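You operate a simulated robot arm through the tools that you are given. There is no shell and no other tool.

Carry out the task below with a simulated two-armed robot. There is one attempt and no reset: what you move stays moved.

JOB
Warm the bearing to 70 C and lay it on the black mat.
Fine: switch the thermometer on once it is warm; heat selector off after.

Only the result counts: the job must be done as asked and must still hold three seconds after the hand-in. Knocking over, shifting, dropping, spilling or breaking anything else fails it.

ROBOT AND FRAMES
Two 7-joint arms with fingered hands on one trunk that stands fixed in place. Base frame: the origin is at the foot of the trunk, x ahead of it, y to its left, z up; the work surface is at about z = 880. Units: mm, rad, N and s.
The left shoulder is at [78, 186, 1131], the right one opposite. With the tool pointing down near the work surface each hand reaches from about 440 to 820 mm from the base axis, measured 20 degrees to its own side. Payload 3.6 kg a hand.
The TCP of each hand is the grasp point between the finger pads, 26 mm short of the fingertips. In the tool frame z runs along the fingers and y along their closing line. Largest opening 88 mm; the body of the gripper starts 30 mm behind the TCP. The gripper is a hand of 3 fingers: y runs from the thumb to the fingers, the wrist lies at [-17, -98, -164] in the tool frame.
Orientation is that of the tool frame in the base frame, as a unit quaternion [w, x, y, z]. With the fingers straight down and the wrist toward the robot, the tool's x, y and z point along [0, 1, 0], [1, 0, 0] and [0, 0, -1] of the base frame.

CONTROLS
- The arms move only by the tool jog_arm. It takes "left_deltas", "right_deltas" or both (then of equal length, played together; a hand with none holds still); each is a list of rows, each an object (a shift or turn left out is 0) with "translation": the shift along the tool's x, y, z in mm, a list of three; "angular": the turn, a rotation vector about the tool's x, y, z in rad, a list of three. In form: [{"translation": [x, y, z], "angular": [ax, ay, az]}, ...]. A call has 1 to 20 rows; each row is the pose to reach, as a shift and turn from the pose commanded when the call began, along the tool's axes at that moment. Rows are played at 5 a second. More than 50 mm and 0.15 rad between two rows, and nothing of the call is played. A pose out of reach is approached as far as the arm can. The call stops where the force on the tool passes 50 N (or 10 N more than at its start, if that is more) or the arm is blocked; 0.2 s more then pass. In this call time passes only in rows, and 0.2 s behind the last. It gives the time, the measured TCP pose, the force on the tool (base axes), the opening and the grip force at its end, in the units of the frame above (readings bear some noise), with the torque about the TCP (base axes, N m) and any sound that the robot's microphone picked up.
- Cameras (640 x 400 px; columns grow to the right, rows downward): "scene" is now at [230.5, -39.6, 1096.5]; the picture's right is [-0.49, -0.87, 0.00], its down [0.23, -0.13, -0.96] and it looks along [0.84, -0.48, 0.26] (base axes); focal length 214 px, centre (320, 200). "left" rides on the left gripper at [-56, -80, -102] in its tool frame; the picture's right is [-0.73, -0.32, 0.60], its down [0.62, -0.67, 0.41] and it looks along [0.27, 0.68, 0.69] (tool axes); focal length 247 px, centre (320, 200). "right" rides on the right gripper at [56, -80, -102] in its tool frame; the picture's right is [-0.73, 0.32, -0.60], its down [-0.62, -0.67, 0.41] and it looks along [-0.27, 0.68, 0.69] (tool axes); focal length 247 px, centre (320, 200).
- capture(camera): a new picture of that camera. No time passes.
- move_column(by): slides the trunk up (or, below 0, down) by that many mm; the arms and the scene camera ride with it, the base frame stays. It gives what a move gives, with no picture.
- set_fingers(fingers, thumb_bend, thumb_turn, hand): sets how far each is bent, from 0 (flat) to 100 (curled in); at 30 the hand is open as for a grip, at 70 the pads meet at the TCP. One left out holds its place. A second passes; each finger stops where it meets its share of the squeeze, and holds until it gets a number again. It is the only way to open and close the hand. It gives what a move gives, with no picture; readings hold the bend of each and the force on the fingers (four entries, about 0 where the hand has none), thumb and palm. thumb_turn goes from beside the hand (0) to across from the fingers (100), as for a grip.
- turn_head(pan, tilt): turns the head with the scene camera to pan (to the left, within 1.047 rad either way) and tilt (down, from -0.506 to 1.204), counted from straight ahead of the robot. It gives what a move gives.
- locate(camera, pixels): for up to 12 pixels [column, row] of the newest picture of that camera ("zoom" is the newest enlarged one), the place [x, y, z] in the base frame of the surface seen there, good to about 2 mm. No time passes.
- close_up(camera, box): a new picture of the part [left, top, right, bottom] of that camera's present view, enlarged. No time passes.
- sign_off(): hands the job in; it is judged then, once.

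Unless the task says otherwise, let go and move clear before handing in.

The tools are called by a JSON object that holds its "api" and its "payload". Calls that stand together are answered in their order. jog_arm: Moves the arms, as the interface text tells. Its arguments: {"type":"object","properties":{"left_deltas":{"type":"array"},"right_deltas":{"type":"array"}},"required":[]} The other tools are called the same way: move_column (by) slides the trunk up or down; set_fingers (fingers, thumb_bend, thumb_turn, hand) moves the fingers one by one; turn_head (pan, tilt) turns the head that bears the scene camera; capture (camera) takes a picture; locate (camera, pixels) gives the place of the surface under pixels of a picture; close_up (camera, box) takes an enlarged picture of a part of a camera's view; sign_off () hands the job in.

At the start:

```text
t: 0.0
left_ee_pos: [474.9, -39.1, 1220.4]
left_orientation: [0.0, 0.707, 0.707, -0.001]
left_contact_force: [0.8, -0.1, -0.7]
left_torque: [-0.03, -0.03, 0.0]
left_grip_width: 87.8
left_grasp_force: 0.0
left_shape: jaw
left_bend: [30.0, 30.0, 98.0]
left_finger forces: [0.1, 0.1, 0.1, 0.0, 0.1, 0.1]
right_ee_pos: [408.2, -399.6, 1306.9]
right_orientation: [0.0, 0.707, 0.707, -0.001]
right_contact_force: [-0.5, -0.4, -0.1]
right_torque: [0.0, -0.01, 0.0]
right_grip_width: 88.0
right_grasp_force: 0.1
right_shape: jaw
right_bend: [30.0, 30.0, 98.0]
right_finger forces: [0.0, 0.0, 0.1, 0.0, 0.1, 0.0]
trunk travel left (down, up): [-275.0, 482.0]
head pan, tilt: [-0.515, -0.267]
```

scene: 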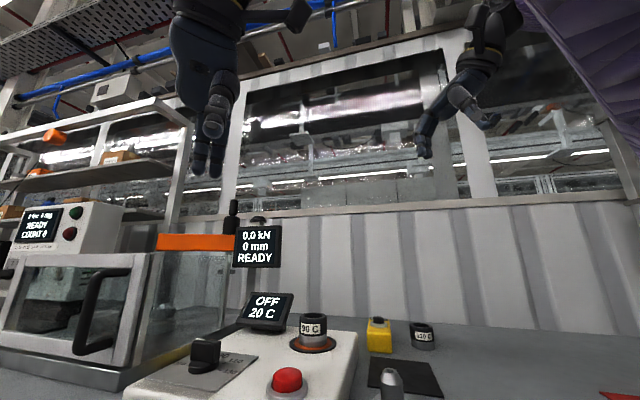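
right: 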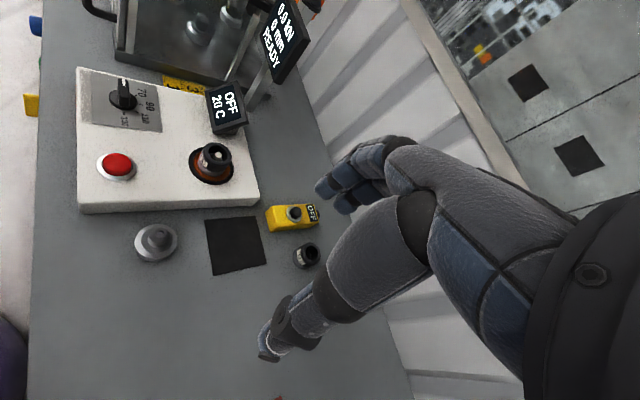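
left: 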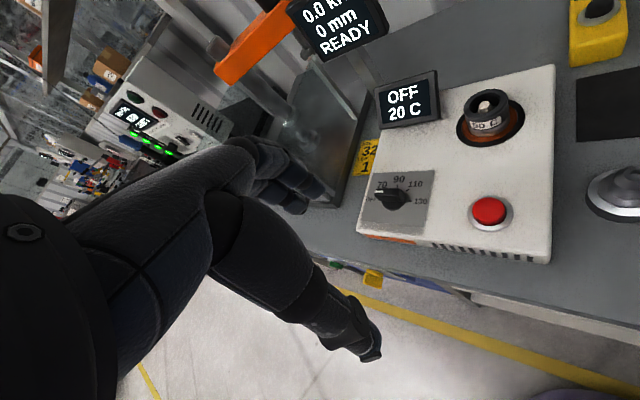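

The first pictures show a heater box with a selector knob, a red button, a display "OFF 20 C", a part on a heating spot (scene px 312,325), a yellow device, a black mat and another dark ring. I'll tilt the head down for a better view.

{"api": "turn_head", "payload": {"pan": -0.45, "tilt": 0.45}}

{"api": "capture", "payload": {"camera": "scene"}}

{"api": "close_up", "payload": {"camera": "left", "box": [340, 60, 640, 260]}}

{"api": "close_up", "payload": {"camera": "right", "box": [60, 50, 340, 290]}}

```text
t: 1.1
left_ee_pos: [474.0, -39.8, 1220.4]
left_orientation: [0.0, 0.707, 0.707, 0.0]
left_contact_force: [0.3, 0.0, -0.5]
left_torque: [-0.03, -0.03, -0.02]
left_grip_width: 87.9
left_grasp_force: 0.1
left_shape: jaw
left_bend: [30.0, 30.0, 98.0]
left_finger forces: [0.0, 0.0, 0.0, 0.0, 0.1, 0.0]
right_ee_pos: [407.2, -400.9, 1305.6]
right_orientation: [-0.001, 0.707, 0.707, 0.0]
right_contact_force: [0.1, 0.5, 0.2]
right_torque: [0.03, -0.01, 0.02]
right_grip_width: 87.8
right_grasp_force: 0.0
right_shape: jaw
right_bend: [30.0, 30.0, 98.0]
right_finger forces: [0.1, 0.0, 0.1, 0.1, 0.1, 0.0]
trunk travel left (down, up): [-275.0, 482.0]
head pan, tilt: [-0.45, 0.45]
```

```text
taken
```

scene: 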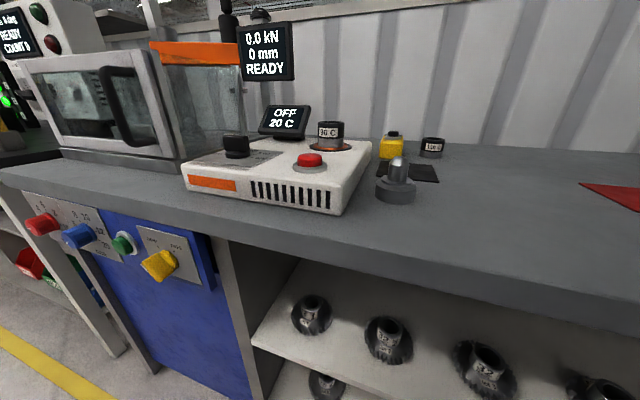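

```text
2.00 times, centred on (490, 160) of left
```

zoom: 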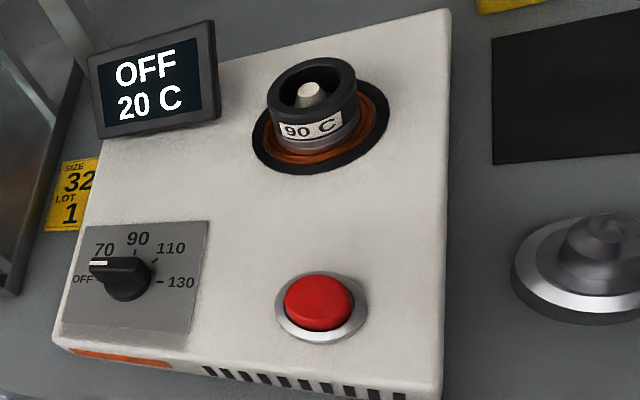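

```text
1.67 times, centred on (200, 170) of right
```

zoom: 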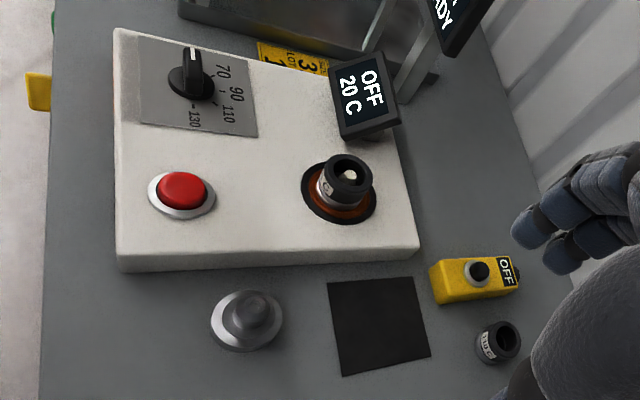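

The heater has a selector OFF/70/90/110/130 and the part on the coil is labelled "90 C"; the ring on the bench has its own label. I'll zoom in to read those labels and the display.

{"api": "close_up", "payload": {"camera": "scene", "box": [360, 120, 460, 210]}}

{"api": "close_up", "payload": {"camera": "scene", "box": [180, 90, 380, 215]}}

{"api": "close_up", "payload": {"camera": "right", "box": [250, 190, 340, 280]}}

{"api": "close_up", "payload": {"camera": "right", "box": [70, 60, 170, 140]}}

```text
4.44 times, centred on (410, 165) of scene
```

zoom: 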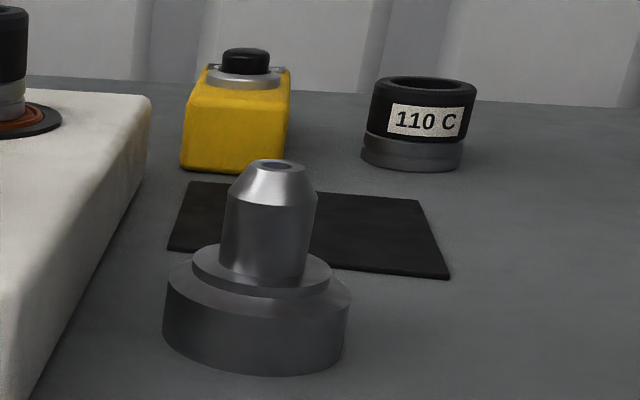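

```text
3.20 times, centred on (280, 152) of scene
```

zoom: 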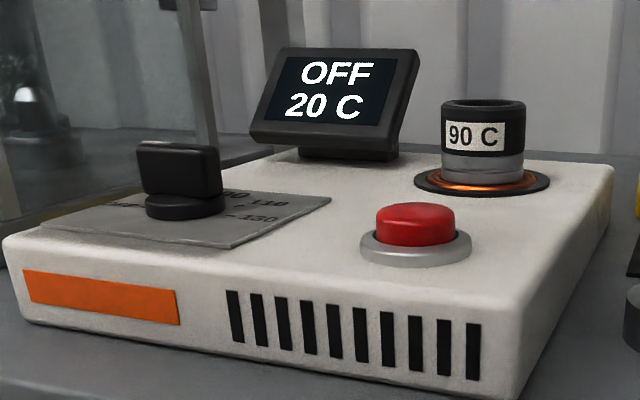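

```text
4.44 times, centred on (295, 235) of right
```

zoom: 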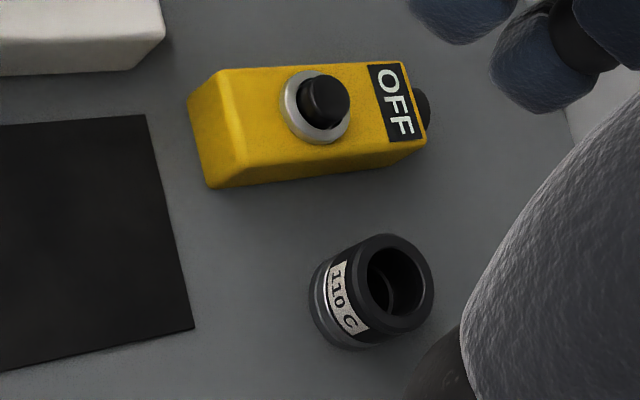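

```text
5.00 times, centred on (120, 100) of right
```

zoom: 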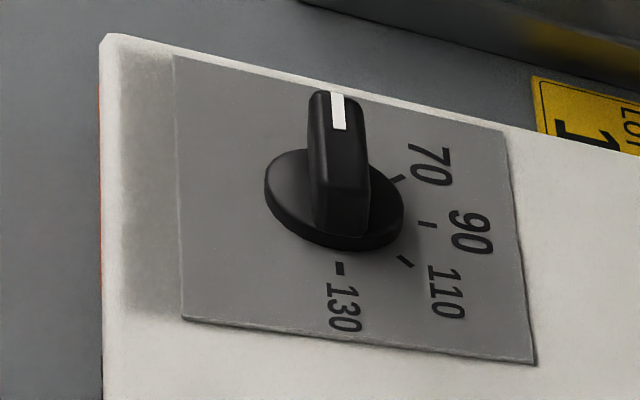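

The coil part reads "90 C" (its own label), the bench ring "110 C"; the yellow thermometer shows OFF with a black push-button. Next I'll get the coordinates of everything from the pictures.

{"api": "capture", "payload": {"camera": "right"}}

{"api": "capture", "payload": {"camera": "left"}}

{"api": "locate", "payload": {"camera": "right", "pixels": [[124, 84], [122, 97], [116, 162], [214, 152], [212, 176], [294, 212], [310, 210], [306, 250], [236, 246], [208, 222], [266, 265], [158, 236]]}}

{"api": "locate", "payload": {"camera": "left", "pixels": [[390, 192], [380, 190], [403, 197], [490, 210], [487, 102], [486, 125], [465, 128], [518, 100], [553, 66], [549, 262], [359, 235], [394, 88]]}}

{"api": "locate", "payload": {"camera": "scene", "pixels": [[235, 141], [235, 150], [310, 158], [330, 124], [330, 146], [393, 134], [432, 139], [425, 172], [285, 120], [185, 170], [335, 200], [395, 188]]}}

```text
taken
```

right: 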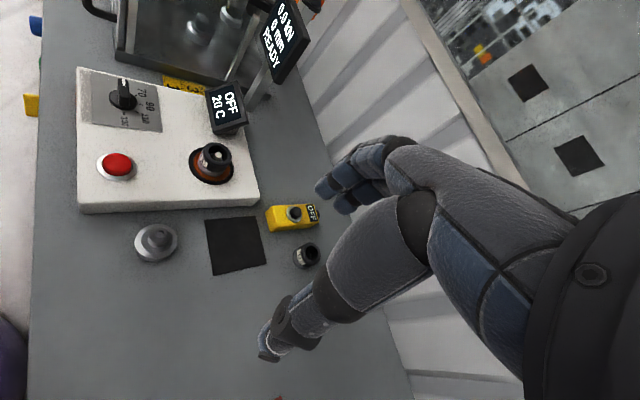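

```text
taken
```

left: 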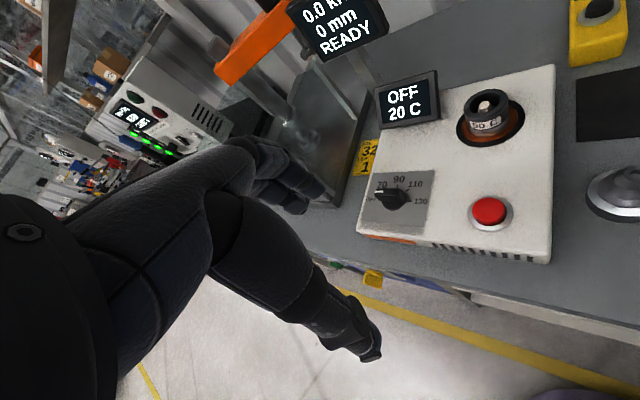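

```text
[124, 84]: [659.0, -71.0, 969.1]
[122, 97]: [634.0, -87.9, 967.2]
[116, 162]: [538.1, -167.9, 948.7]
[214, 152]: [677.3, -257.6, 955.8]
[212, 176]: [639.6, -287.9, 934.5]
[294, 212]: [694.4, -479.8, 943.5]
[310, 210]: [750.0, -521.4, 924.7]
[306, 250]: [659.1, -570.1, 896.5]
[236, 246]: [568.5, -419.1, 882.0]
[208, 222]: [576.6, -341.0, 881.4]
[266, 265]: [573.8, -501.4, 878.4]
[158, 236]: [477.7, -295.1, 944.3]
```

```text
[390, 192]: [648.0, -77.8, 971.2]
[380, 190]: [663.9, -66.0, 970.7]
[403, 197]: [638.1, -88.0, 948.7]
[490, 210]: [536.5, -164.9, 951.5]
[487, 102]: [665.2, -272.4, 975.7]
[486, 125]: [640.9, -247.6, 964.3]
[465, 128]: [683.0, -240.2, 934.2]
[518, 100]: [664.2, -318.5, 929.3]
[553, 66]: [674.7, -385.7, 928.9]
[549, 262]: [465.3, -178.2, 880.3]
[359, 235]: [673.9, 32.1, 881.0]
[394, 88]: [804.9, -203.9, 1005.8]
```

```text
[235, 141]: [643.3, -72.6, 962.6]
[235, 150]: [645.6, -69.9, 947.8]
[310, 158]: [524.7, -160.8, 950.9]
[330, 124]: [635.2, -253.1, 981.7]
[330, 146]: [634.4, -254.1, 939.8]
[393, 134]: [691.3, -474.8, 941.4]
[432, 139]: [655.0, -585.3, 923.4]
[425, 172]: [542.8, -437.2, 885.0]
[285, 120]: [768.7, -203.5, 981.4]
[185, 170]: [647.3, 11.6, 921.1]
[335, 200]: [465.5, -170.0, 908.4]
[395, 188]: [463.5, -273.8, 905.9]
```

Coordinates so far: knob around (645,-77,970), red button (535,-166,951), coil bearing near (655,-265, top 982), thermometer button (692,-478,942), mat around (568,-425,882), shaft stub at (478,-290). I'll zoom in on the knob, bearing, and nearby obstacles for precise geometry.

{"api": "close_up", "payload": {"camera": "left", "box": [350, 160, 450, 222]}}

{"api": "locate", "payload": {"camera": "zoom", "pixels": [[165, 190], [180, 215], [250, 225], [300, 190], [300, 240], [390, 215], [380, 250], [270, 280], [130, 240], [190, 150], [310, 130], [455, 260]]}}

{"api": "locate", "payload": {"camera": "scene", "pixels": [[240, 100], [240, 150], [180, 165], [160, 100], [190, 48], [125, 70], [228, 15], [268, 52], [150, 45], [238, 46], [262, 78], [184, 110]]}}

```text
6.40 times, centred on (400, 191) of left
```

zoom: 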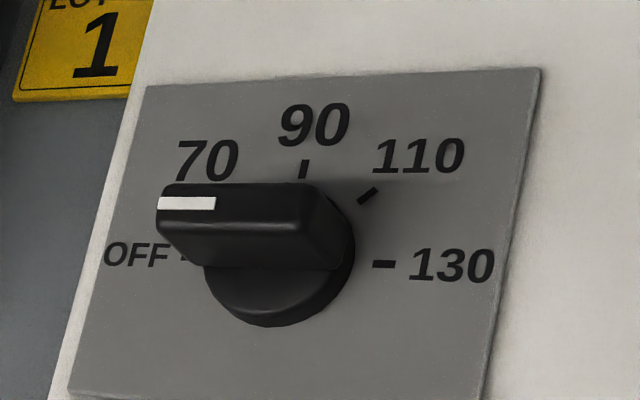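

```text
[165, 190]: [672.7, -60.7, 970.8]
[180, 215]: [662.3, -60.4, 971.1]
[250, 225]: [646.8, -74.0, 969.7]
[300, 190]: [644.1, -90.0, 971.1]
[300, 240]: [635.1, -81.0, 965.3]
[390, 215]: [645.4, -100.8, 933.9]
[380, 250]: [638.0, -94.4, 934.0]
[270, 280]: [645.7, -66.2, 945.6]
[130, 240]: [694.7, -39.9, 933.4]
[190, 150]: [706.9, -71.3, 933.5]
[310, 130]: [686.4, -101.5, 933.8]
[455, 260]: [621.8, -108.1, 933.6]
```

```text
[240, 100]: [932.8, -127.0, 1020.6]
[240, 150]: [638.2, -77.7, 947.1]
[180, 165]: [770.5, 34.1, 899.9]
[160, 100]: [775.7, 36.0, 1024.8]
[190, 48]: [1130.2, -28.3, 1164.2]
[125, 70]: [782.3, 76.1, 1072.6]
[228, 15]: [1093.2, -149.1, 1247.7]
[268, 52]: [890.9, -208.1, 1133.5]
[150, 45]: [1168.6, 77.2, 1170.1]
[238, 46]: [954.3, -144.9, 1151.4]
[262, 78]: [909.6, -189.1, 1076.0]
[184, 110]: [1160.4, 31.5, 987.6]
```

The heater is yawed about 45°, with the knob bar pointing along roughly (0.72, 0.69) at OFF, so 70 lies about 45° clockwise. I'll measure the tick marks to get the exact knob axis, then zoom in on the bearing.

{"api": "locate", "payload": {"camera": "zoom", "pixels": [[184, 257], [383, 264], [304, 169], [368, 195], [160, 190], [162, 207], [215, 197], [172, 185], [312, 186], [328, 204], [310, 215], [200, 217]]}}

{"api": "close_up", "payload": {"camera": "left", "box": [440, 70, 540, 160]}}

```text
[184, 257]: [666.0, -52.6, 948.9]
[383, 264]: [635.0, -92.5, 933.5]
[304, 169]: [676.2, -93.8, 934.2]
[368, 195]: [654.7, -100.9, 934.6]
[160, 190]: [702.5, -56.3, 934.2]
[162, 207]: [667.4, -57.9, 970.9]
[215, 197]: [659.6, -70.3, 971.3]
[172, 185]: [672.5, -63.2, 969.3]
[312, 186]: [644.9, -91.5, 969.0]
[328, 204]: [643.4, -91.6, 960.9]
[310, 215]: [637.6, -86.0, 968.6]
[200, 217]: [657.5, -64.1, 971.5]
```

```text
4.44 times, centred on (490, 115) of left
```

zoom: 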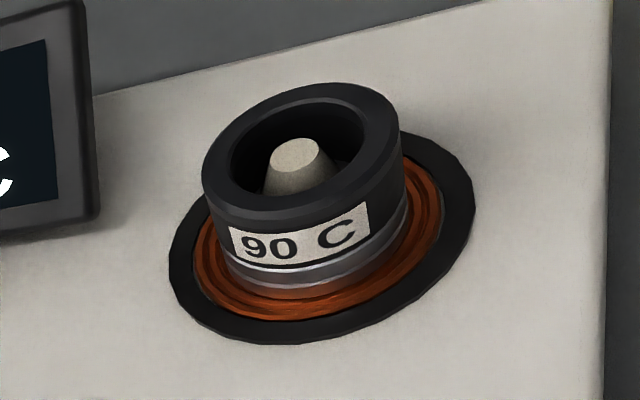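

The knob axis is about (655.5, -74.7), with the bar top at z 971, about 40 long and 9 wide. Next I'll locate the bearing rim and the coil peg.

{"api": "locate", "payload": {"camera": "zoom", "pixels": [[296, 150], [208, 165], [320, 90], [392, 130], [260, 200], [340, 190], [235, 180], [360, 105], [300, 290], [400, 240], [210, 200], [440, 190]]}}

{"api": "close_up", "payload": {"camera": "right", "box": [180, 130, 250, 195]}}

```text
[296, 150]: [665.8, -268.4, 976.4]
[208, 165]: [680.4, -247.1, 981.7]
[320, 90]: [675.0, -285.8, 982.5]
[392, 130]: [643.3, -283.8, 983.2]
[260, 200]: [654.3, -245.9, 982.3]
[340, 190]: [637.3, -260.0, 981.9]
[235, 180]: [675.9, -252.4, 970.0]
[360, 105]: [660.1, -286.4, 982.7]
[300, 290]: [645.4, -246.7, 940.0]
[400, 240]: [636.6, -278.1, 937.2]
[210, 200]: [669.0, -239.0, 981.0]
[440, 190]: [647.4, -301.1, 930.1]
```

```text
6.15 times, centred on (215, 162) of right
```

zoom: 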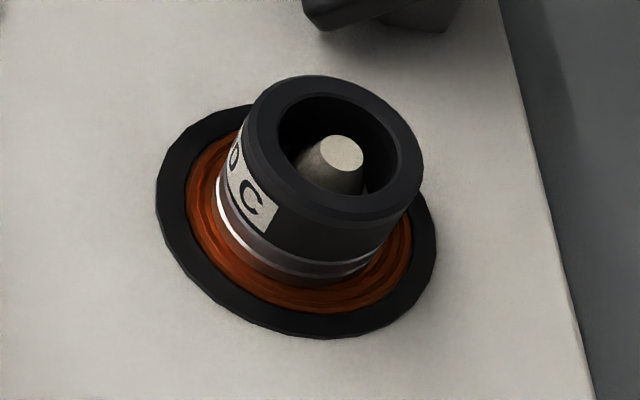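

The bearing centre is about (661, -264), with an outer diameter near 52 and its top at z 982, sitting over a peg. I'll bring the left hand above the knob with its closing line across the bar (yaw +0.79).

{"api": "jog_arm", "payload": {"left_deltas": [{"translation": [-5, 26, 10], "angular": [0, 0, 0.115]}, {"translation": [-10, 52, 25], "angular": [0, 0, 0.23]}, {"translation": [-15, 78, 42], "angular": [0, 0, 0.345]}, {"translation": [-20, 104, 60], "angular": [0, 0, 0.46]}, {"translation": [-25, 130, 80], "angular": [0, 0, 0.575]}, {"translation": [-30, 156, 100], "angular": [0, 0, 0.69]}, {"translation": [-35, 181, 120], "angular": [0, 0, 0.79]}]}}

{"api": "capture", "payload": {"camera": "left"}}

{"api": "capture", "payload": {"camera": "scene"}}

```text
t: 2.7
left_ee_pos: [637.8, -71.5, 1113.8]
left_orientation: [0.0, 0.912, 0.411, -0.001]
left_contact_force: [-1.1, 0.3, 0.0]
left_torque: [0.02, 0.0, -0.01]
left_grip_width: 87.8
left_grasp_force: 0.2
left_shape: jaw
left_bend: [30.0, 30.0, 98.0]
left_finger forces: [0.0, 0.0, 0.1, 0.1, 0.0, 0.1]
left hand out of reach, approached as far as the arm can: row 7
right_ee_pos: [406.1, -400.4, 1307.3]
right_orientation: [0.0, 0.707, 0.707, -0.001]
right_contact_force: [0.0, -0.8, 0.4]
right_torque: [-0.02, 0.02, 0.02]
right_grip_width: 87.8
right_grasp_force: 0.1
right_shape: jaw
right_bend: [30.0, 30.0, 98.0]
right_finger forces: [0.1, 0.0, 0.1, 0.1, 0.0, 0.1]
trunk travel left (down, up): [-275.0, 482.0]
head pan, tilt: [-0.45, 0.45]
```

```text
taken
```

left: 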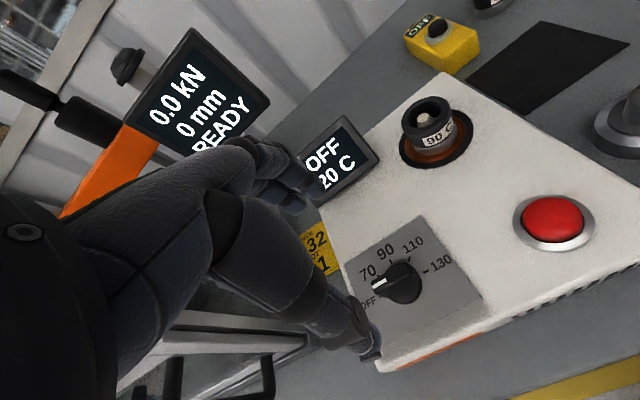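

```text
taken
```

scene: 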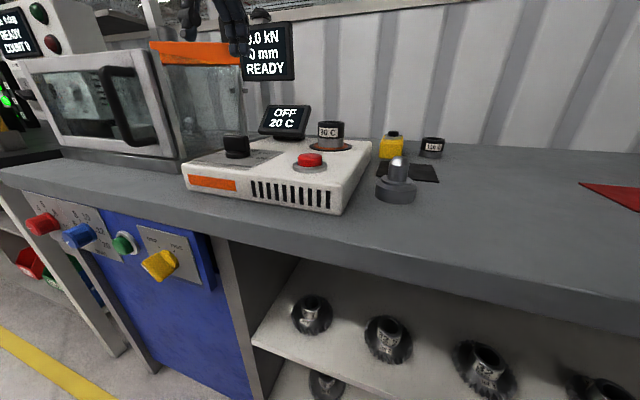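

The left hand stopped at (637.8, -71.5, 1113.8), slightly short at this height because the wrist is above the shoulder. I'll lower it 75 mm, where the reach is better, and re-read.

{"api": "jog_arm", "payload": {"left_deltas": [{"translation": [0, 0, 37]}, {"translation": [0, 0, 75]}, {"translation": [0, 0, 75]}]}}

```text
t: 3.5
left_ee_pos: [638.4, -71.3, 1038.0]
left_orientation: [0.0, 0.912, 0.411, 0.0]
left_contact_force: [0.9, 0.2, -0.3]
left_torque: [-0.02, 0.0, 0.03]
left_grip_width: 87.7
left_grasp_force: 0.0
left_shape: jaw
left_bend: [30.0, 30.0, 98.0]
left_finger forces: [0.0, 0.0, 0.1, 0.0, 0.0, 0.0]
right_ee_pos: [405.7, -400.0, 1307.2]
right_orientation: [0.0, 0.707, 0.707, 0.0]
right_contact_force: [0.1, 0.7, -0.7]
right_torque: [-0.01, 0.01, -0.03]
right_grip_width: 87.8
right_grasp_force: 0.1
right_shape: jaw
right_bend: [30.0, 30.0, 98.0]
right_finger forces: [0.1, 0.1, 0.1, 0.0, 0.0, 0.0]
trunk travel left (down, up): [-275.0, 482.0]
head pan, tilt: [-0.45, 0.45]
```

Reached (638.4, -71.3, 1038) and the command tracks well. I'll now move over the knob axis (655.5, -74.7) and finish the yaw to -45.5°.

{"api": "jog_arm", "payload": {"left_deltas": [{"translation": [4.4, 7.5, 4], "angular": [0, 0, 0.035]}, {"translation": [8.8, 15, 8], "angular": [0, 0, 0.07]}, {"translation": [8.8, 15, 8], "angular": [0, 0, 0.07]}]}}

{"api": "capture", "payload": {"camera": "left"}}

{"api": "capture", "payload": {"camera": "right"}}

{"api": "capture", "payload": {"camera": "scene"}}

```text
t: 4.3
left_ee_pos: [646.7, -72.1, 1033.9]
left_orientation: [0.0, 0.919, 0.395, 0.0]
left_contact_force: [0.1, 0.0, -0.5]
left_torque: [-0.02, -0.03, -0.01]
left_grip_width: 87.8
left_grasp_force: 0.0
left_shape: jaw
left_bend: [30.0, 30.0, 98.0]
left_finger forces: [0.1, 0.0, 0.0, 0.0, 0.1, 0.0]
left hand out of reach, approached as far as the arm can: row 2, 3
right_ee_pos: [408.4, -400.6, 1306.7]
right_orientation: [-0.001, 0.708, 0.706, 0.0]
right_contact_force: [0.7, 0.1, 0.4]
right_torque: [0.03, 0.0, -0.01]
right_grip_width: 87.6
right_grasp_force: 0.1
right_shape: jaw
right_bend: [30.0, 30.0, 98.0]
right_finger forces: [0.0, 0.0, 0.0, 0.1, 0.0, 0.1]
trunk travel left (down, up): [-275.0, 482.0]
head pan, tilt: [-0.45, 0.45]
```

```text
taken
```

left: 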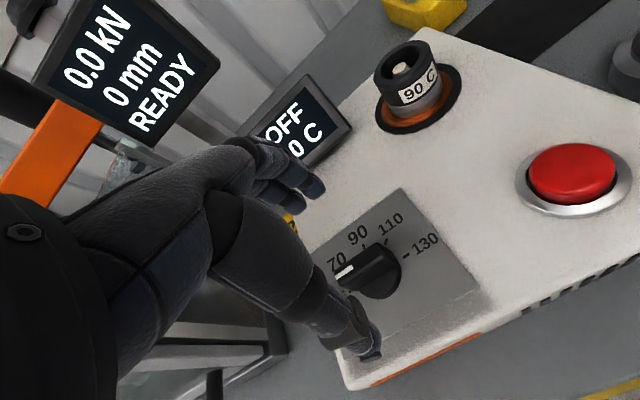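

```text
taken
```

right: 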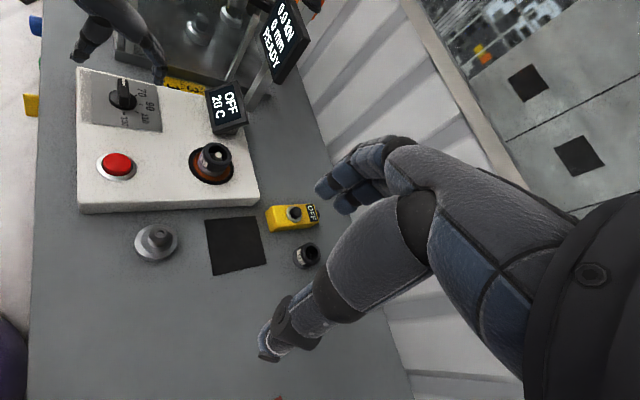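

```text
taken
```

scene: 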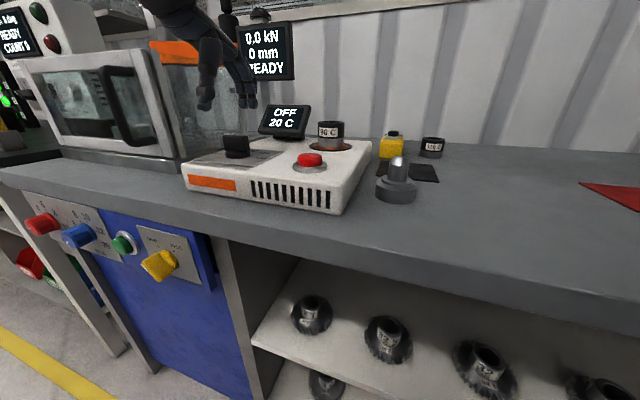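

At z 1034 the arm still stops about 9 mm short of the axis. I'll go a bit lower (z about 1005, fingertips still above the bar top at 971) and see whether the reach opens up.

{"api": "jog_arm", "payload": {"left_deltas": [{"translation": [0, 0, 15]}, {"translation": [0, 0, 29]}, {"translation": [4.2, 8.2, 29], "angular": [0, 0, 0.035]}, {"translation": [4.2, 8.2, 29], "angular": [0, 0, 0.035]}]}}

{"api": "capture", "payload": {"camera": "left"}}

{"api": "close_up", "payload": {"camera": "scene", "box": [160, 20, 340, 190]}}

```text
t: 5.3
left_ee_pos: [646.2, -71.7, 1003.9]
left_orientation: [0.0, 0.925, 0.379, -0.001]
left_contact_force: [0.5, -0.4, -0.4]
left_torque: [-0.03, 0.0, 0.01]
left_grip_width: 87.9
left_grasp_force: 0.1
left_shape: jaw
left_bend: [30.0, 30.0, 98.0]
left_finger forces: [0.0, 0.0, 0.0, 0.0, 0.1, 0.0]
left hand out of reach, approached as far as the arm can: row 1, 3, 4
right_ee_pos: [407.6, -400.3, 1307.0]
right_orientation: [0.0, 0.707, 0.707, 0.0]
right_contact_force: [0.5, 0.1, 0.3]
right_torque: [0.0, 0.0, -0.01]
right_grip_width: 87.9
right_grasp_force: 0.1
right_shape: jaw
right_bend: [30.0, 30.0, 98.0]
right_finger forces: [0.0, 0.0, 0.0, 0.1, 0.1, 0.1]
trunk travel left (down, up): [-275.0, 482.0]
head pan, tilt: [-0.45, 0.45]
```

```text
taken
```

left: 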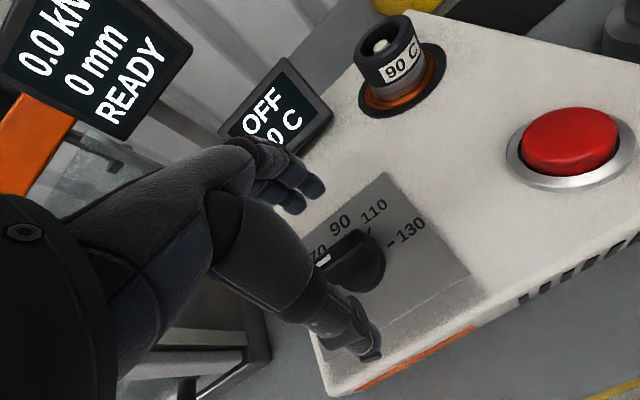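

```text
2.35 times, centred on (250, 105) of scene
```

zoom: 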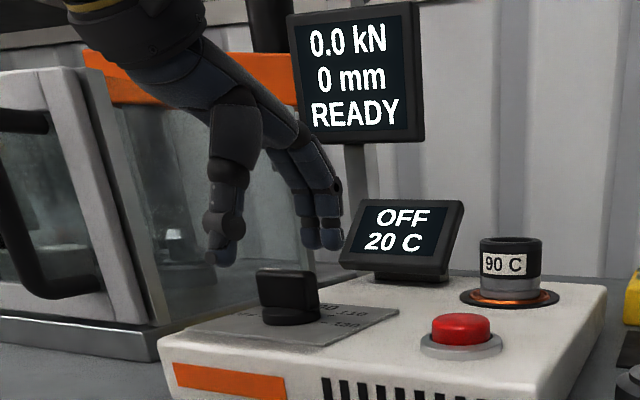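

The hand still stops at x=646, though the wrist isn't at full stretch, so a wrist bend limit is the likely cause. A higher trunk should slope the forearm down and relieve it, so I'll raise the trunk 90 mm and come back down with the arm.

{"api": "move_column", "payload": {"by": 90}}

{"api": "jog_arm", "payload": {"left_deltas": [{"translation": [0, 0, 30]}, {"translation": [0, 0, 60]}, {"translation": [0, 0, 85]}, {"translation": [5, 8.5, 85]}, {"translation": [5, 8.5, 85]}]}}

```text
t: 6.5
left_ee_pos: [628.3, -73.3, 1134.1]
left_orientation: [0.012, 0.924, 0.38, 0.032]
left_contact_force: [-0.3, 0.6, -0.2]
left_torque: [0.02, 0.01, 0.03]
left_grip_width: 87.6
left_grasp_force: 0.1
left_shape: jaw
left_bend: [30.0, 30.0, 98.0]
left_finger forces: [0.1, 0.1, 0.0, 0.0, 0.0, 0.0]
right_ee_pos: [409.0, -400.6, 1396.1]
right_orientation: [0.0, 0.707, 0.707, 0.0]
right_contact_force: [-0.7, 0.0, 0.4]
right_torque: [-0.02, 0.02, 0.05]
right_grip_width: 87.8
right_grasp_force: 0.0
right_shape: jaw
right_bend: [30.0, 30.0, 98.0]
right_finger forces: [0.0, 0.0, 0.0, 0.0, 0.0, 0.0]
trunk travel left (down, up): [-365.0, 392.0]
head pan, tilt: [-0.45, 0.45]
```

```text
t: 7.7
left_ee_pos: [634.5, -71.0, 1050.8]
left_orientation: [0.014, 0.925, 0.38, 0.032]
left_contact_force: [-0.9, -0.1, 0.3]
left_torque: [0.01, -0.01, -0.01]
left_grip_width: 87.8
left_grasp_force: 0.0
left_shape: jaw
left_bend: [30.0, 30.0, 98.0]
left_finger forces: [0.1, 0.0, 0.1, 0.1, 0.0, 0.0]
left hand out of reach, approached as far as the arm can: row 4, 5
right_ee_pos: [408.0, -399.5, 1396.8]
right_orientation: [0.0, 0.707, 0.707, 0.0]
right_contact_force: [0.2, 0.0, -0.5]
right_torque: [0.01, -0.01, 0.01]
right_grip_width: 87.7
right_grasp_force: 0.0
right_shape: jaw
right_bend: [30.0, 30.0, 98.0]
right_finger forces: [0.0, 0.0, 0.0, 0.1, 0.0, 0.1]
trunk travel left (down, up): [-365.0, 392.0]
head pan, tilt: [-0.45, 0.45]
```

After the trunk raise, the hand is at (634.5, -71.0, 1050.8) with a slight tilt. I'll lower it further and check whether forward reach improves near z 1000.

{"api": "jog_arm", "payload": {"left_deltas": [{"translation": [0, 0, 25]}, {"translation": [0, 0, 45]}, {"translation": [2, 5, 45]}, {"translation": [4, 10, 45]}, {"translation": [6, 15, 45]}]}}

```text
t: 8.9
left_ee_pos: [636.4, -72.2, 1015.4]
left_orientation: [0.013, 0.925, 0.379, 0.031]
left_contact_force: [-0.5, -0.2, -0.3]
left_torque: [0.02, 0.03, 0.01]
left_grip_width: 88.0
left_grasp_force: 0.0
left_shape: jaw
left_bend: [30.0, 30.0, 98.0]
left_finger forces: [0.0, 0.0, 0.0, 0.1, 0.1, 0.0]
left hand out of reach, approached as far as the arm can: row 2, 3, 4, 5
right_ee_pos: [408.4, -400.7, 1397.0]
right_orientation: [0.0, 0.707, 0.707, -0.001]
right_contact_force: [0.2, -0.1, 0.0]
right_torque: [0.05, -0.03, 0.04]
right_grip_width: 87.6
right_grasp_force: 0.1
right_shape: jaw
right_bend: [30.0, 30.0, 98.0]
right_finger forces: [0.0, 0.0, 0.0, 0.1, 0.1, 0.0]
trunk travel left (down, up): [-365.0, 392.0]
head pan, tilt: [-0.45, 0.45]
```

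The readings fit a reach limit on this cross-body side, so gripping the knob with the left hand while yawed isn't feasible. Instead I'll use the left fingers unyawed and push the knob bar sideways. First I'll back off, rise and take out the tilt.

{"api": "jog_arm", "payload": {"left_deltas": [{"translation": [2, -12, -25]}, {"translation": [5, -25, -50], "angular": [0.015, -0.015, 0]}, {"translation": [8, -45, -78], "angular": [0.03, -0.03, 0]}, {"translation": [10.7, -62, -105], "angular": [0.047, -0.048, 0]}]}}

{"api": "jog_arm", "payload": {"left_deltas": [{"angular": [0, 0, -0.13]}, {"angular": [0, 0, -0.26]}, {"angular": [0, 0, -0.39]}, {"angular": [0, 0, -0.52]}, {"angular": [0, 0, -0.65]}, {"angular": [0, 0, -0.79]}]}}

{"api": "move_column", "payload": {"by": -90}}

```text
t: 9.9
left_ee_pos: [593.2, -21.0, 1119.6]
left_orientation: [0.0, 0.926, 0.379, 0.002]
left_contact_force: [-0.5, 1.0, -0.2]
left_torque: [-0.02, -0.01, -0.03]
left_grip_width: 88.1
left_grasp_force: 0.1
left_shape: jaw
left_bend: [30.0, 30.0, 98.0]
left_finger forces: [0.0, 0.0, 0.0, 0.0, 0.1, 0.0]
right_ee_pos: [407.1, -400.1, 1397.4]
right_orientation: [0.0, 0.707, 0.707, 0.001]
right_contact_force: [0.4, 0.5, 0.0]
right_torque: [0.01, 0.01, -0.02]
right_grip_width: 87.7
right_grasp_force: 0.2
right_shape: jaw
right_bend: [30.0, 30.0, 98.0]
right_finger forces: [0.1, 0.1, 0.1, 0.1, 0.1, 0.0]
trunk travel left (down, up): [-365.0, 392.0]
head pan, tilt: [-0.45, 0.45]
```

```text
t: 11.3
left_ee_pos: [592.5, -19.6, 1117.8]
left_orientation: [0.0, 0.707, 0.707, 0.001]
left_contact_force: [0.3, 0.0, -0.6]
left_torque: [0.01, -0.01, 0.02]
left_grip_width: 88.0
left_grasp_force: 0.0
left_shape: jaw
left_bend: [30.0, 30.0, 98.0]
left_finger forces: [0.1, 0.1, 0.0, 0.0, 0.1, 0.0]
right_ee_pos: [406.8, -399.6, 1396.6]
right_orientation: [0.0, 0.707, 0.707, 0.0]
right_contact_force: [-0.4, 1.2, 0.1]
right_torque: [0.01, -0.02, -0.02]
right_grip_width: 87.8
right_grasp_force: 0.1
right_shape: jaw
right_bend: [30.0, 30.0, 98.0]
right_finger forces: [0.0, 0.0, 0.1, 0.0, 0.0, 0.0]
trunk travel left (down, up): [-365.0, 392.0]
head pan, tilt: [-0.45, 0.45]
```

```text
t: 12.6
left_ee_pos: [592.5, -20.3, 1028.4]
left_orientation: [0.002, 0.708, 0.706, 0.0]
left_contact_force: [0.4, -0.2, 0.8]
left_torque: [-0.03, 0.01, -0.01]
left_grip_width: 88.1
left_grasp_force: 0.1
left_shape: jaw
left_bend: [30.0, 30.0, 98.0]
left_finger forces: [0.0, 0.0, 0.0, 0.0, 0.1, 0.0]
right_ee_pos: [406.7, -399.5, 1306.9]
right_orientation: [0.0, 0.707, 0.707, 0.0]
right_contact_force: [0.3, 0.2, 0.2]
right_torque: [-0.01, 0.02, 0.04]
right_grip_width: 87.4
right_grasp_force: 0.1
right_shape: jaw
right_bend: [30.0, 30.0, 98.0]
right_finger forces: [0.0, 0.0, 0.0, 0.0, 0.0, 0.1]
trunk travel left (down, up): [-275.0, 482.0]
head pan, tilt: [-0.45, 0.45]
```

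The left hand is now upright at (592.5, -20, 1028) with the trunk back at its start height. I'll take pictures to see where the fingers and thumb sit relative to the knob.

{"api": "capture", "payload": {"camera": "left"}}

{"api": "capture", "payload": {"camera": "scene"}}

{"api": "close_up", "payload": {"camera": "scene", "box": [130, 20, 330, 200]}}

{"api": "close_up", "payload": {"camera": "right", "box": [40, 0, 260, 210]}}

```text
taken
```

left: 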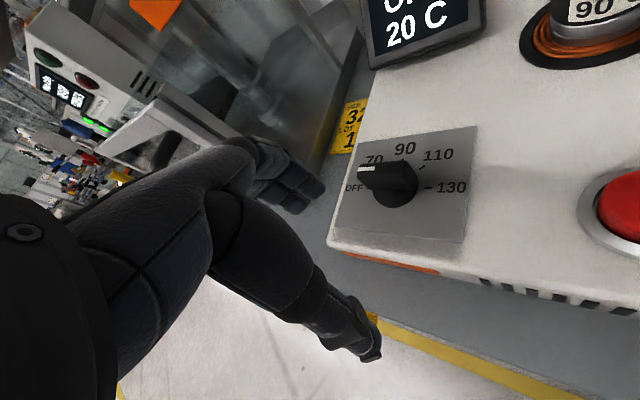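

```text
taken
```

scene: 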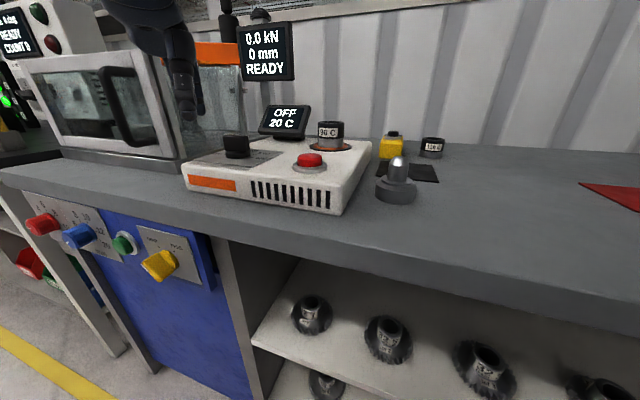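

```text
2.22 times, centred on (230, 110) of scene
```

zoom: 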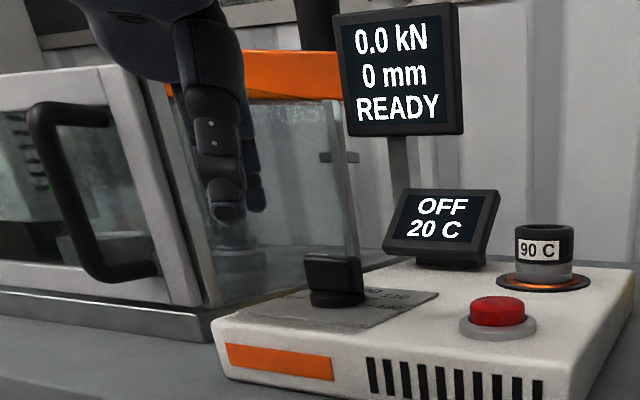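

```text
1.90 times, centred on (150, 105) of right
```

zoom: 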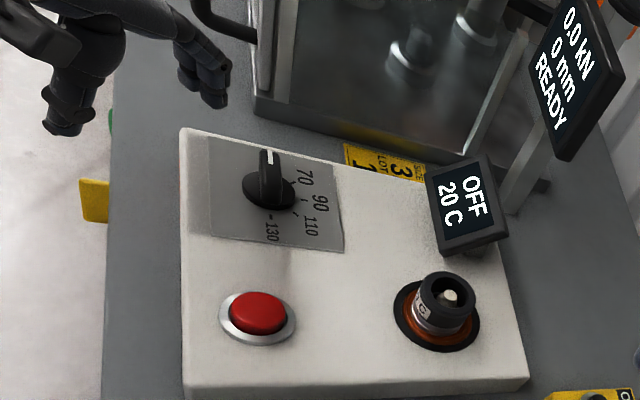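

In the left picture the finger pair ends near (300,205) and the thumb tip near (372,350). I'll locate those tips.

{"api": "locate", "payload": {"camera": "left", "pixels": [[318, 190], [300, 208], [285, 195], [305, 180], [290, 168], [272, 180], [374, 355], [378, 330], [362, 345], [345, 325]]}}

{"api": "locate", "payload": {"camera": "zoom", "pixels": [[218, 100], [195, 88], [205, 75], [185, 60], [62, 130], [75, 125], [60, 100], [90, 60]]}}

```text
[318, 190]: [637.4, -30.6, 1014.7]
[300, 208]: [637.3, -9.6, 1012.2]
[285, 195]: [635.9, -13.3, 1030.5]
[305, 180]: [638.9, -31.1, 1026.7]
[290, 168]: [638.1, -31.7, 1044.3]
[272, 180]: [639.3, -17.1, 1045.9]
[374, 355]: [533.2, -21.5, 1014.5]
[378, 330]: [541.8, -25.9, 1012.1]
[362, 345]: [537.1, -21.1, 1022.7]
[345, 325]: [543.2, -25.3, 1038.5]
```

```text
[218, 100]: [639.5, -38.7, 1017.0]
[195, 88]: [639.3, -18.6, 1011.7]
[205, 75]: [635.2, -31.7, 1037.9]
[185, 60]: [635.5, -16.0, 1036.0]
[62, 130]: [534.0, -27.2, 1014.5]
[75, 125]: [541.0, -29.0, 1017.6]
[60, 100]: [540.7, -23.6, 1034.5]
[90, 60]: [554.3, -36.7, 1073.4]
```

The fingers' inner face sits at TCP x+45, they span TCP y±20, and the tips are about 18 below the TCP. I'll place the finger block left of the bar's white tip (x about 668) with tips at z about 953, ready to push toward -y.

{"api": "jog_arm", "payload": {"left_deltas": [{"translation": [4, 13, 10]}, {"translation": [8, 26.5, 20]}, {"translation": [8, 26.5, 40]}, {"translation": [8, 26.5, 57]}, {"translation": [8, 26.5, 57]}]}}

{"api": "capture", "payload": {"camera": "left"}}

{"api": "close_up", "payload": {"camera": "right", "box": [40, 20, 180, 140]}}

```text
t: 13.8
left_ee_pos: [620.7, -13.3, 970.3]
left_orientation: [0.001, 0.708, 0.706, 0.001]
left_contact_force: [-0.4, 0.7, 0.3]
left_torque: [0.0, -0.01, 0.01]
left_grip_width: 88.0
left_grasp_force: 0.0
left_shape: jaw
left_bend: [30.0, 30.0, 98.0]
left_finger forces: [0.0, 0.0, 0.0, 0.0, 0.0, 0.0]
right_ee_pos: [407.2, -398.5, 1307.9]
right_orientation: [0.0, 0.707, 0.707, 0.0]
right_contact_force: [-0.6, -0.4, 0.4]
right_torque: [0.0, 0.01, 0.02]
right_grip_width: 87.7
right_grasp_force: 0.0
right_shape: jaw
right_bend: [30.0, 30.0, 98.0]
right_finger forces: [0.0, 0.0, 0.0, 0.1, 0.0, 0.1]
trunk travel left (down, up): [-275.0, 482.0]
head pan, tilt: [-0.45, 0.45]
```

```text
taken
```

left: 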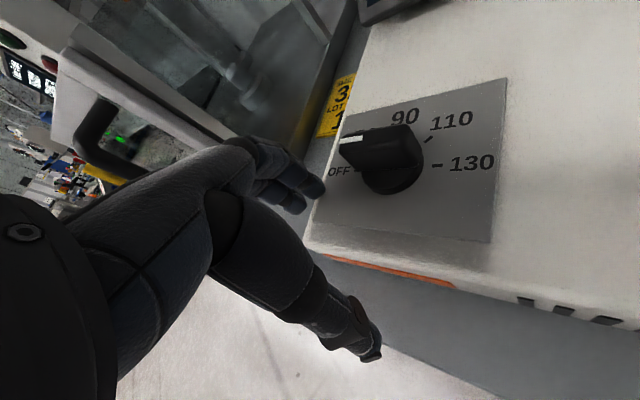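

```text
3.33 times, centred on (110, 80) of right
```

zoom: 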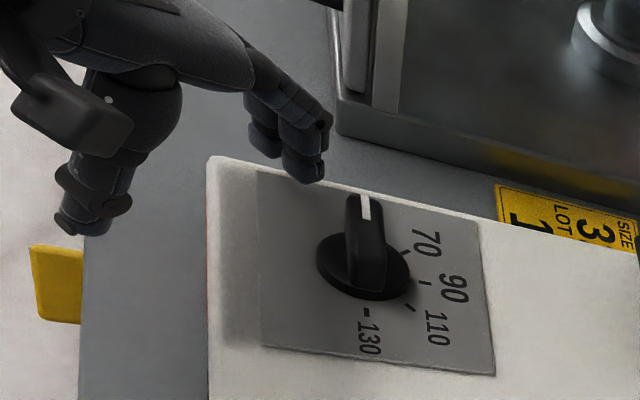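

The fingers are just left of the white tip (zoom px 305,180 against the tip at 362,205). I'll push toward -y in small steps until the bar should point along +x, which is 70.

{"api": "jog_arm", "payload": {"left_deltas": [{"translation": [-10, 0, 0]}, {"translation": [-18, 0, 0]}, {"translation": [-22, 0, 0]}, {"translation": [-26, 0, 0]}, {"translation": [-29, 0, 0]}, {"translation": [-32, 0, 0]}, {"translation": [-34, 0, 0]}]}}

{"api": "capture", "payload": {"camera": "left"}}

{"api": "close_up", "payload": {"camera": "right", "box": [40, 20, 260, 190]}}

```text
t: 15.4
left_ee_pos: [620.7, -44.9, 971.3]
left_orientation: [0.001, 0.706, 0.708, 0.001]
left_contact_force: [5.3, 8.0, 0.2]
left_torque: [0.02, 0.02, 0.49]
left_grip_width: 88.0
left_grasp_force: 0.0
left_shape: jaw
left_bend: [29.0, 30.0, 98.0]
left_finger forces: [9.2, 0.0, 0.0, 0.0, 0.1, 0.0]
right_ee_pos: [408.5, -398.1, 1307.1]
right_orientation: [0.0, 0.707, 0.707, 0.0]
right_contact_force: [0.0, -0.9, -0.5]
right_torque: [-0.02, -0.02, -0.03]
right_grip_width: 87.6
right_grasp_force: 0.0
right_shape: jaw
right_bend: [30.0, 30.0, 98.0]
right_finger forces: [0.0, 0.0, 0.1, 0.0, 0.0, 0.0]
trunk travel left (down, up): [-275.0, 482.0]
head pan, tilt: [-0.45, 0.45]
```

```text
taken
```

left: 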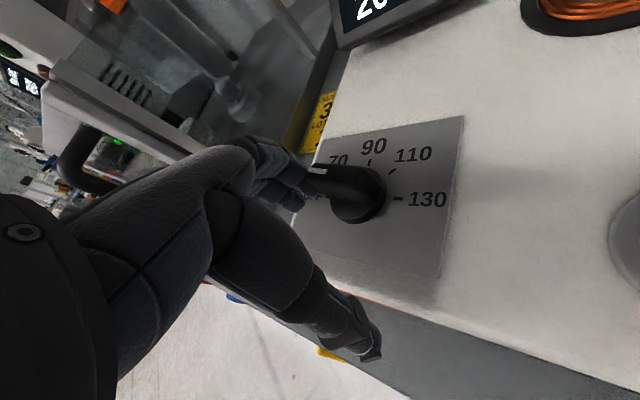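

```text
2.35 times, centred on (150, 105) of right
```

zoom: 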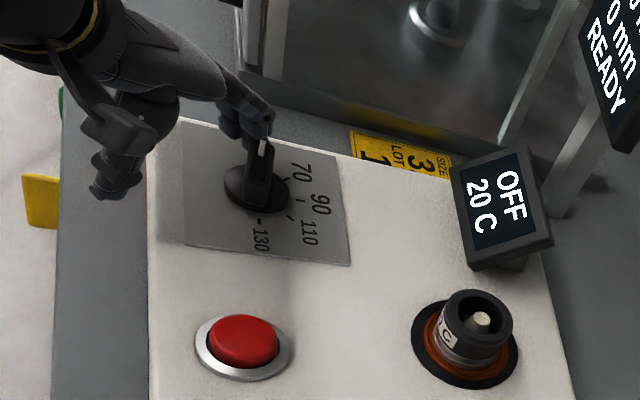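

The bar has started to turn (contact about 9.6 N on the first finger) but isn't at 70 yet. I'll keep pushing toward -y in small steps.

{"api": "jog_arm", "payload": {"left_deltas": [{"translation": [-2, 0, 0]}, {"translation": [-4, 0, 0]}, {"translation": [-6, 0, 0]}, {"translation": [-8, 0, 0]}]}}

{"api": "close_up", "payload": {"camera": "right", "box": [40, 20, 260, 190]}}

{"api": "capture", "payload": {"camera": "left"}}

```text
t: 16.4
left_ee_pos: [622.7, -52.0, 969.4]
left_orientation: [0.001, 0.706, 0.708, -0.001]
left_contact_force: [17.8, 10.6, -2.9]
left_torque: [0.08, 0.12, 0.72]
left_grip_width: 87.8
left_grasp_force: 0.1
left_shape: jaw
left_bend: [26.0, 30.0, 98.0]
left_finger forces: [19.1, 0.0, 0.0, 0.0, 0.0, 0.1]
right_ee_pos: [410.9, -398.6, 1306.2]
right_orientation: [-0.001, 0.707, 0.707, -0.001]
right_contact_force: [0.0, -0.3, 0.0]
right_torque: [0.0, -0.02, -0.01]
right_grip_width: 87.7
right_grasp_force: 0.0
right_shape: jaw
right_bend: [30.0, 30.0, 98.0]
right_finger forces: [0.0, 0.0, 0.0, 0.0, 0.1, 0.0]
trunk travel left (down, up): [-275.0, 482.0]
head pan, tilt: [-0.45, 0.45]
```

```text
2.35 times, centred on (150, 105) of right
```

zoom: 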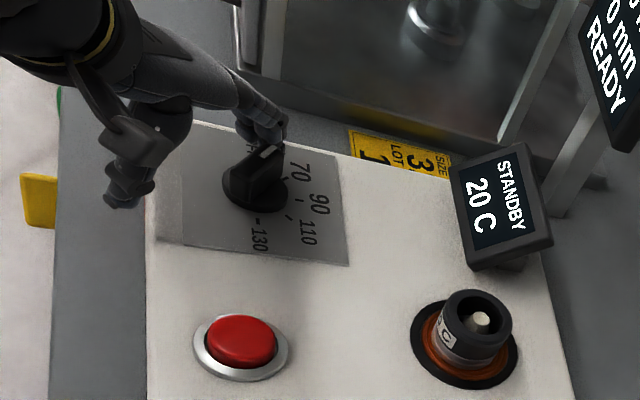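

```text
taken
```

left: 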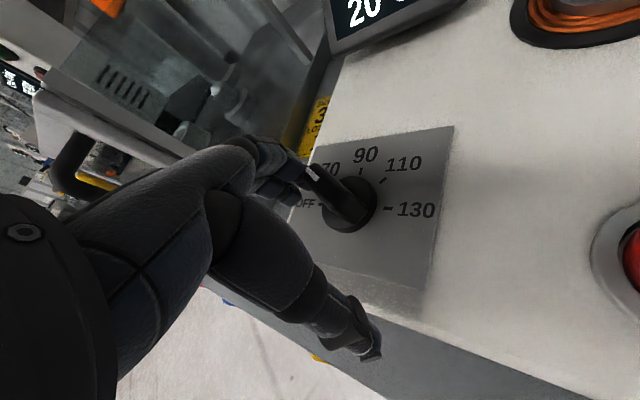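

The display now reads "STANDBY 20 C", so the selector has left OFF. I'll back off in +y to see where the bar settles.

{"api": "jog_arm", "payload": {"left_deltas": [{"translation": [10, 0, 0]}, {"translation": [30, -10, -5]}]}}

{"api": "close_up", "payload": {"camera": "right", "box": [70, 50, 180, 140]}}

{"api": "capture", "payload": {"camera": "left"}}

```text
t: 17.0
left_ee_pos: [606.5, -27.1, 976.3]
left_orientation: [0.002, 0.711, 0.703, -0.001]
left_contact_force: [-0.8, 0.3, -0.3]
left_torque: [0.01, 0.0, 0.01]
left_grip_width: 87.8
left_grasp_force: 0.0
left_shape: jaw
left_bend: [30.0, 30.0, 98.0]
left_finger forces: [0.1, 0.1, 0.0, 0.0, 0.1, 0.0]
right_ee_pos: [406.3, -400.0, 1307.3]
right_orientation: [-0.001, 0.707, 0.707, -0.001]
right_contact_force: [0.2, 0.3, 0.4]
right_torque: [-0.01, 0.0, -0.02]
right_grip_width: 87.8
right_grasp_force: 0.2
right_shape: jaw
right_bend: [30.0, 30.0, 98.0]
right_finger forces: [0.0, 0.1, 0.0, 0.0, 0.0, 0.0]
trunk travel left (down, up): [-275.0, 482.0]
head pan, tilt: [-0.45, 0.45]
```

```text
4.44 times, centred on (125, 95) of right
```

zoom: 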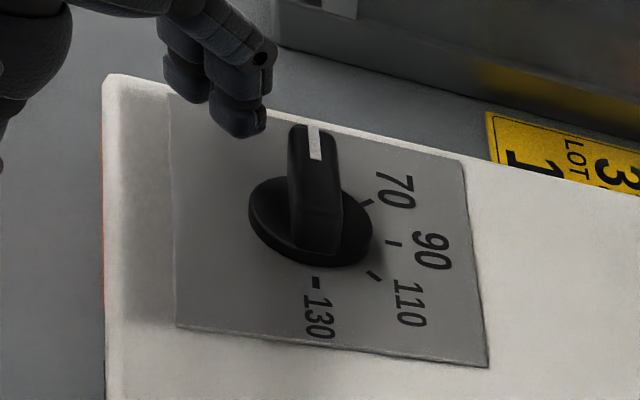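

```text
taken
```

left: 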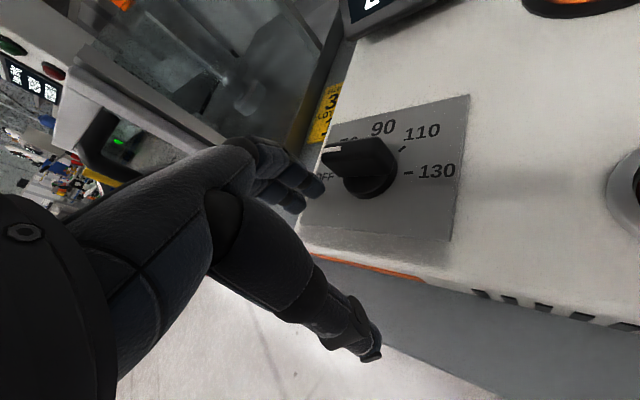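

The bar sprang back to the OFF detent because the finger was slipping off its end. I'll shift the finger about 10 mm inward along the bar and push again further.

{"api": "jog_arm", "payload": {"left_deltas": [{"translation": [2, 5, 4]}, {"translation": [-6, 5, 4]}, {"translation": [-13, 5, 4]}, {"translation": [-18, 5, 4]}, {"translation": [-22, 5, 4]}, {"translation": [-25, 5, 4]}]}}

{"api": "close_up", "payload": {"camera": "right", "box": [40, 20, 260, 190]}}

{"api": "capture", "payload": {"camera": "left"}}

```text
t: 18.4
left_ee_pos: [613.5, -48.4, 972.3]
left_orientation: [0.001, 0.709, 0.705, -0.001]
left_contact_force: [0.0, 1.2, 0.4]
left_torque: [-0.01, -0.05, 0.07]
left_grip_width: 87.7
left_grasp_force: 0.1
left_shape: jaw
left_bend: [30.0, 30.0, 98.0]
left_finger forces: [1.8, 0.1, 0.0, 0.0, 0.0, 0.0]
right_ee_pos: [407.4, -399.4, 1307.2]
right_orientation: [0.0, 0.707, 0.707, 0.0]
right_contact_force: [0.0, -0.7, -0.3]
right_torque: [0.03, -0.03, -0.02]
right_grip_width: 87.4
right_grasp_force: 0.2
right_shape: jaw
right_bend: [30.0, 30.0, 98.0]
right_finger forces: [0.0, 0.1, 0.0, 0.1, 0.0, 0.1]
trunk travel left (down, up): [-275.0, 482.0]
head pan, tilt: [-0.45, 0.45]
```

```text
2.35 times, centred on (150, 105) of right
```

zoom: 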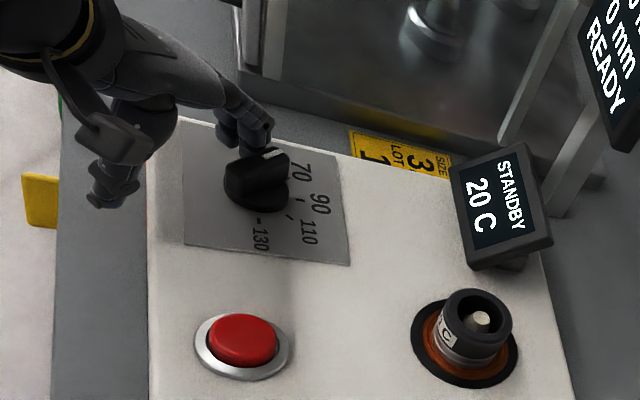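

```text
taken
```

left: 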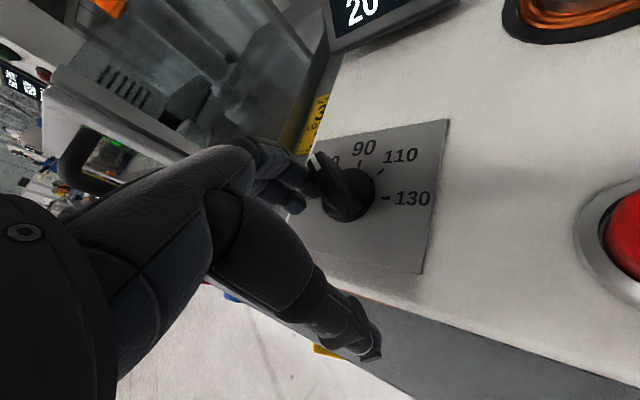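

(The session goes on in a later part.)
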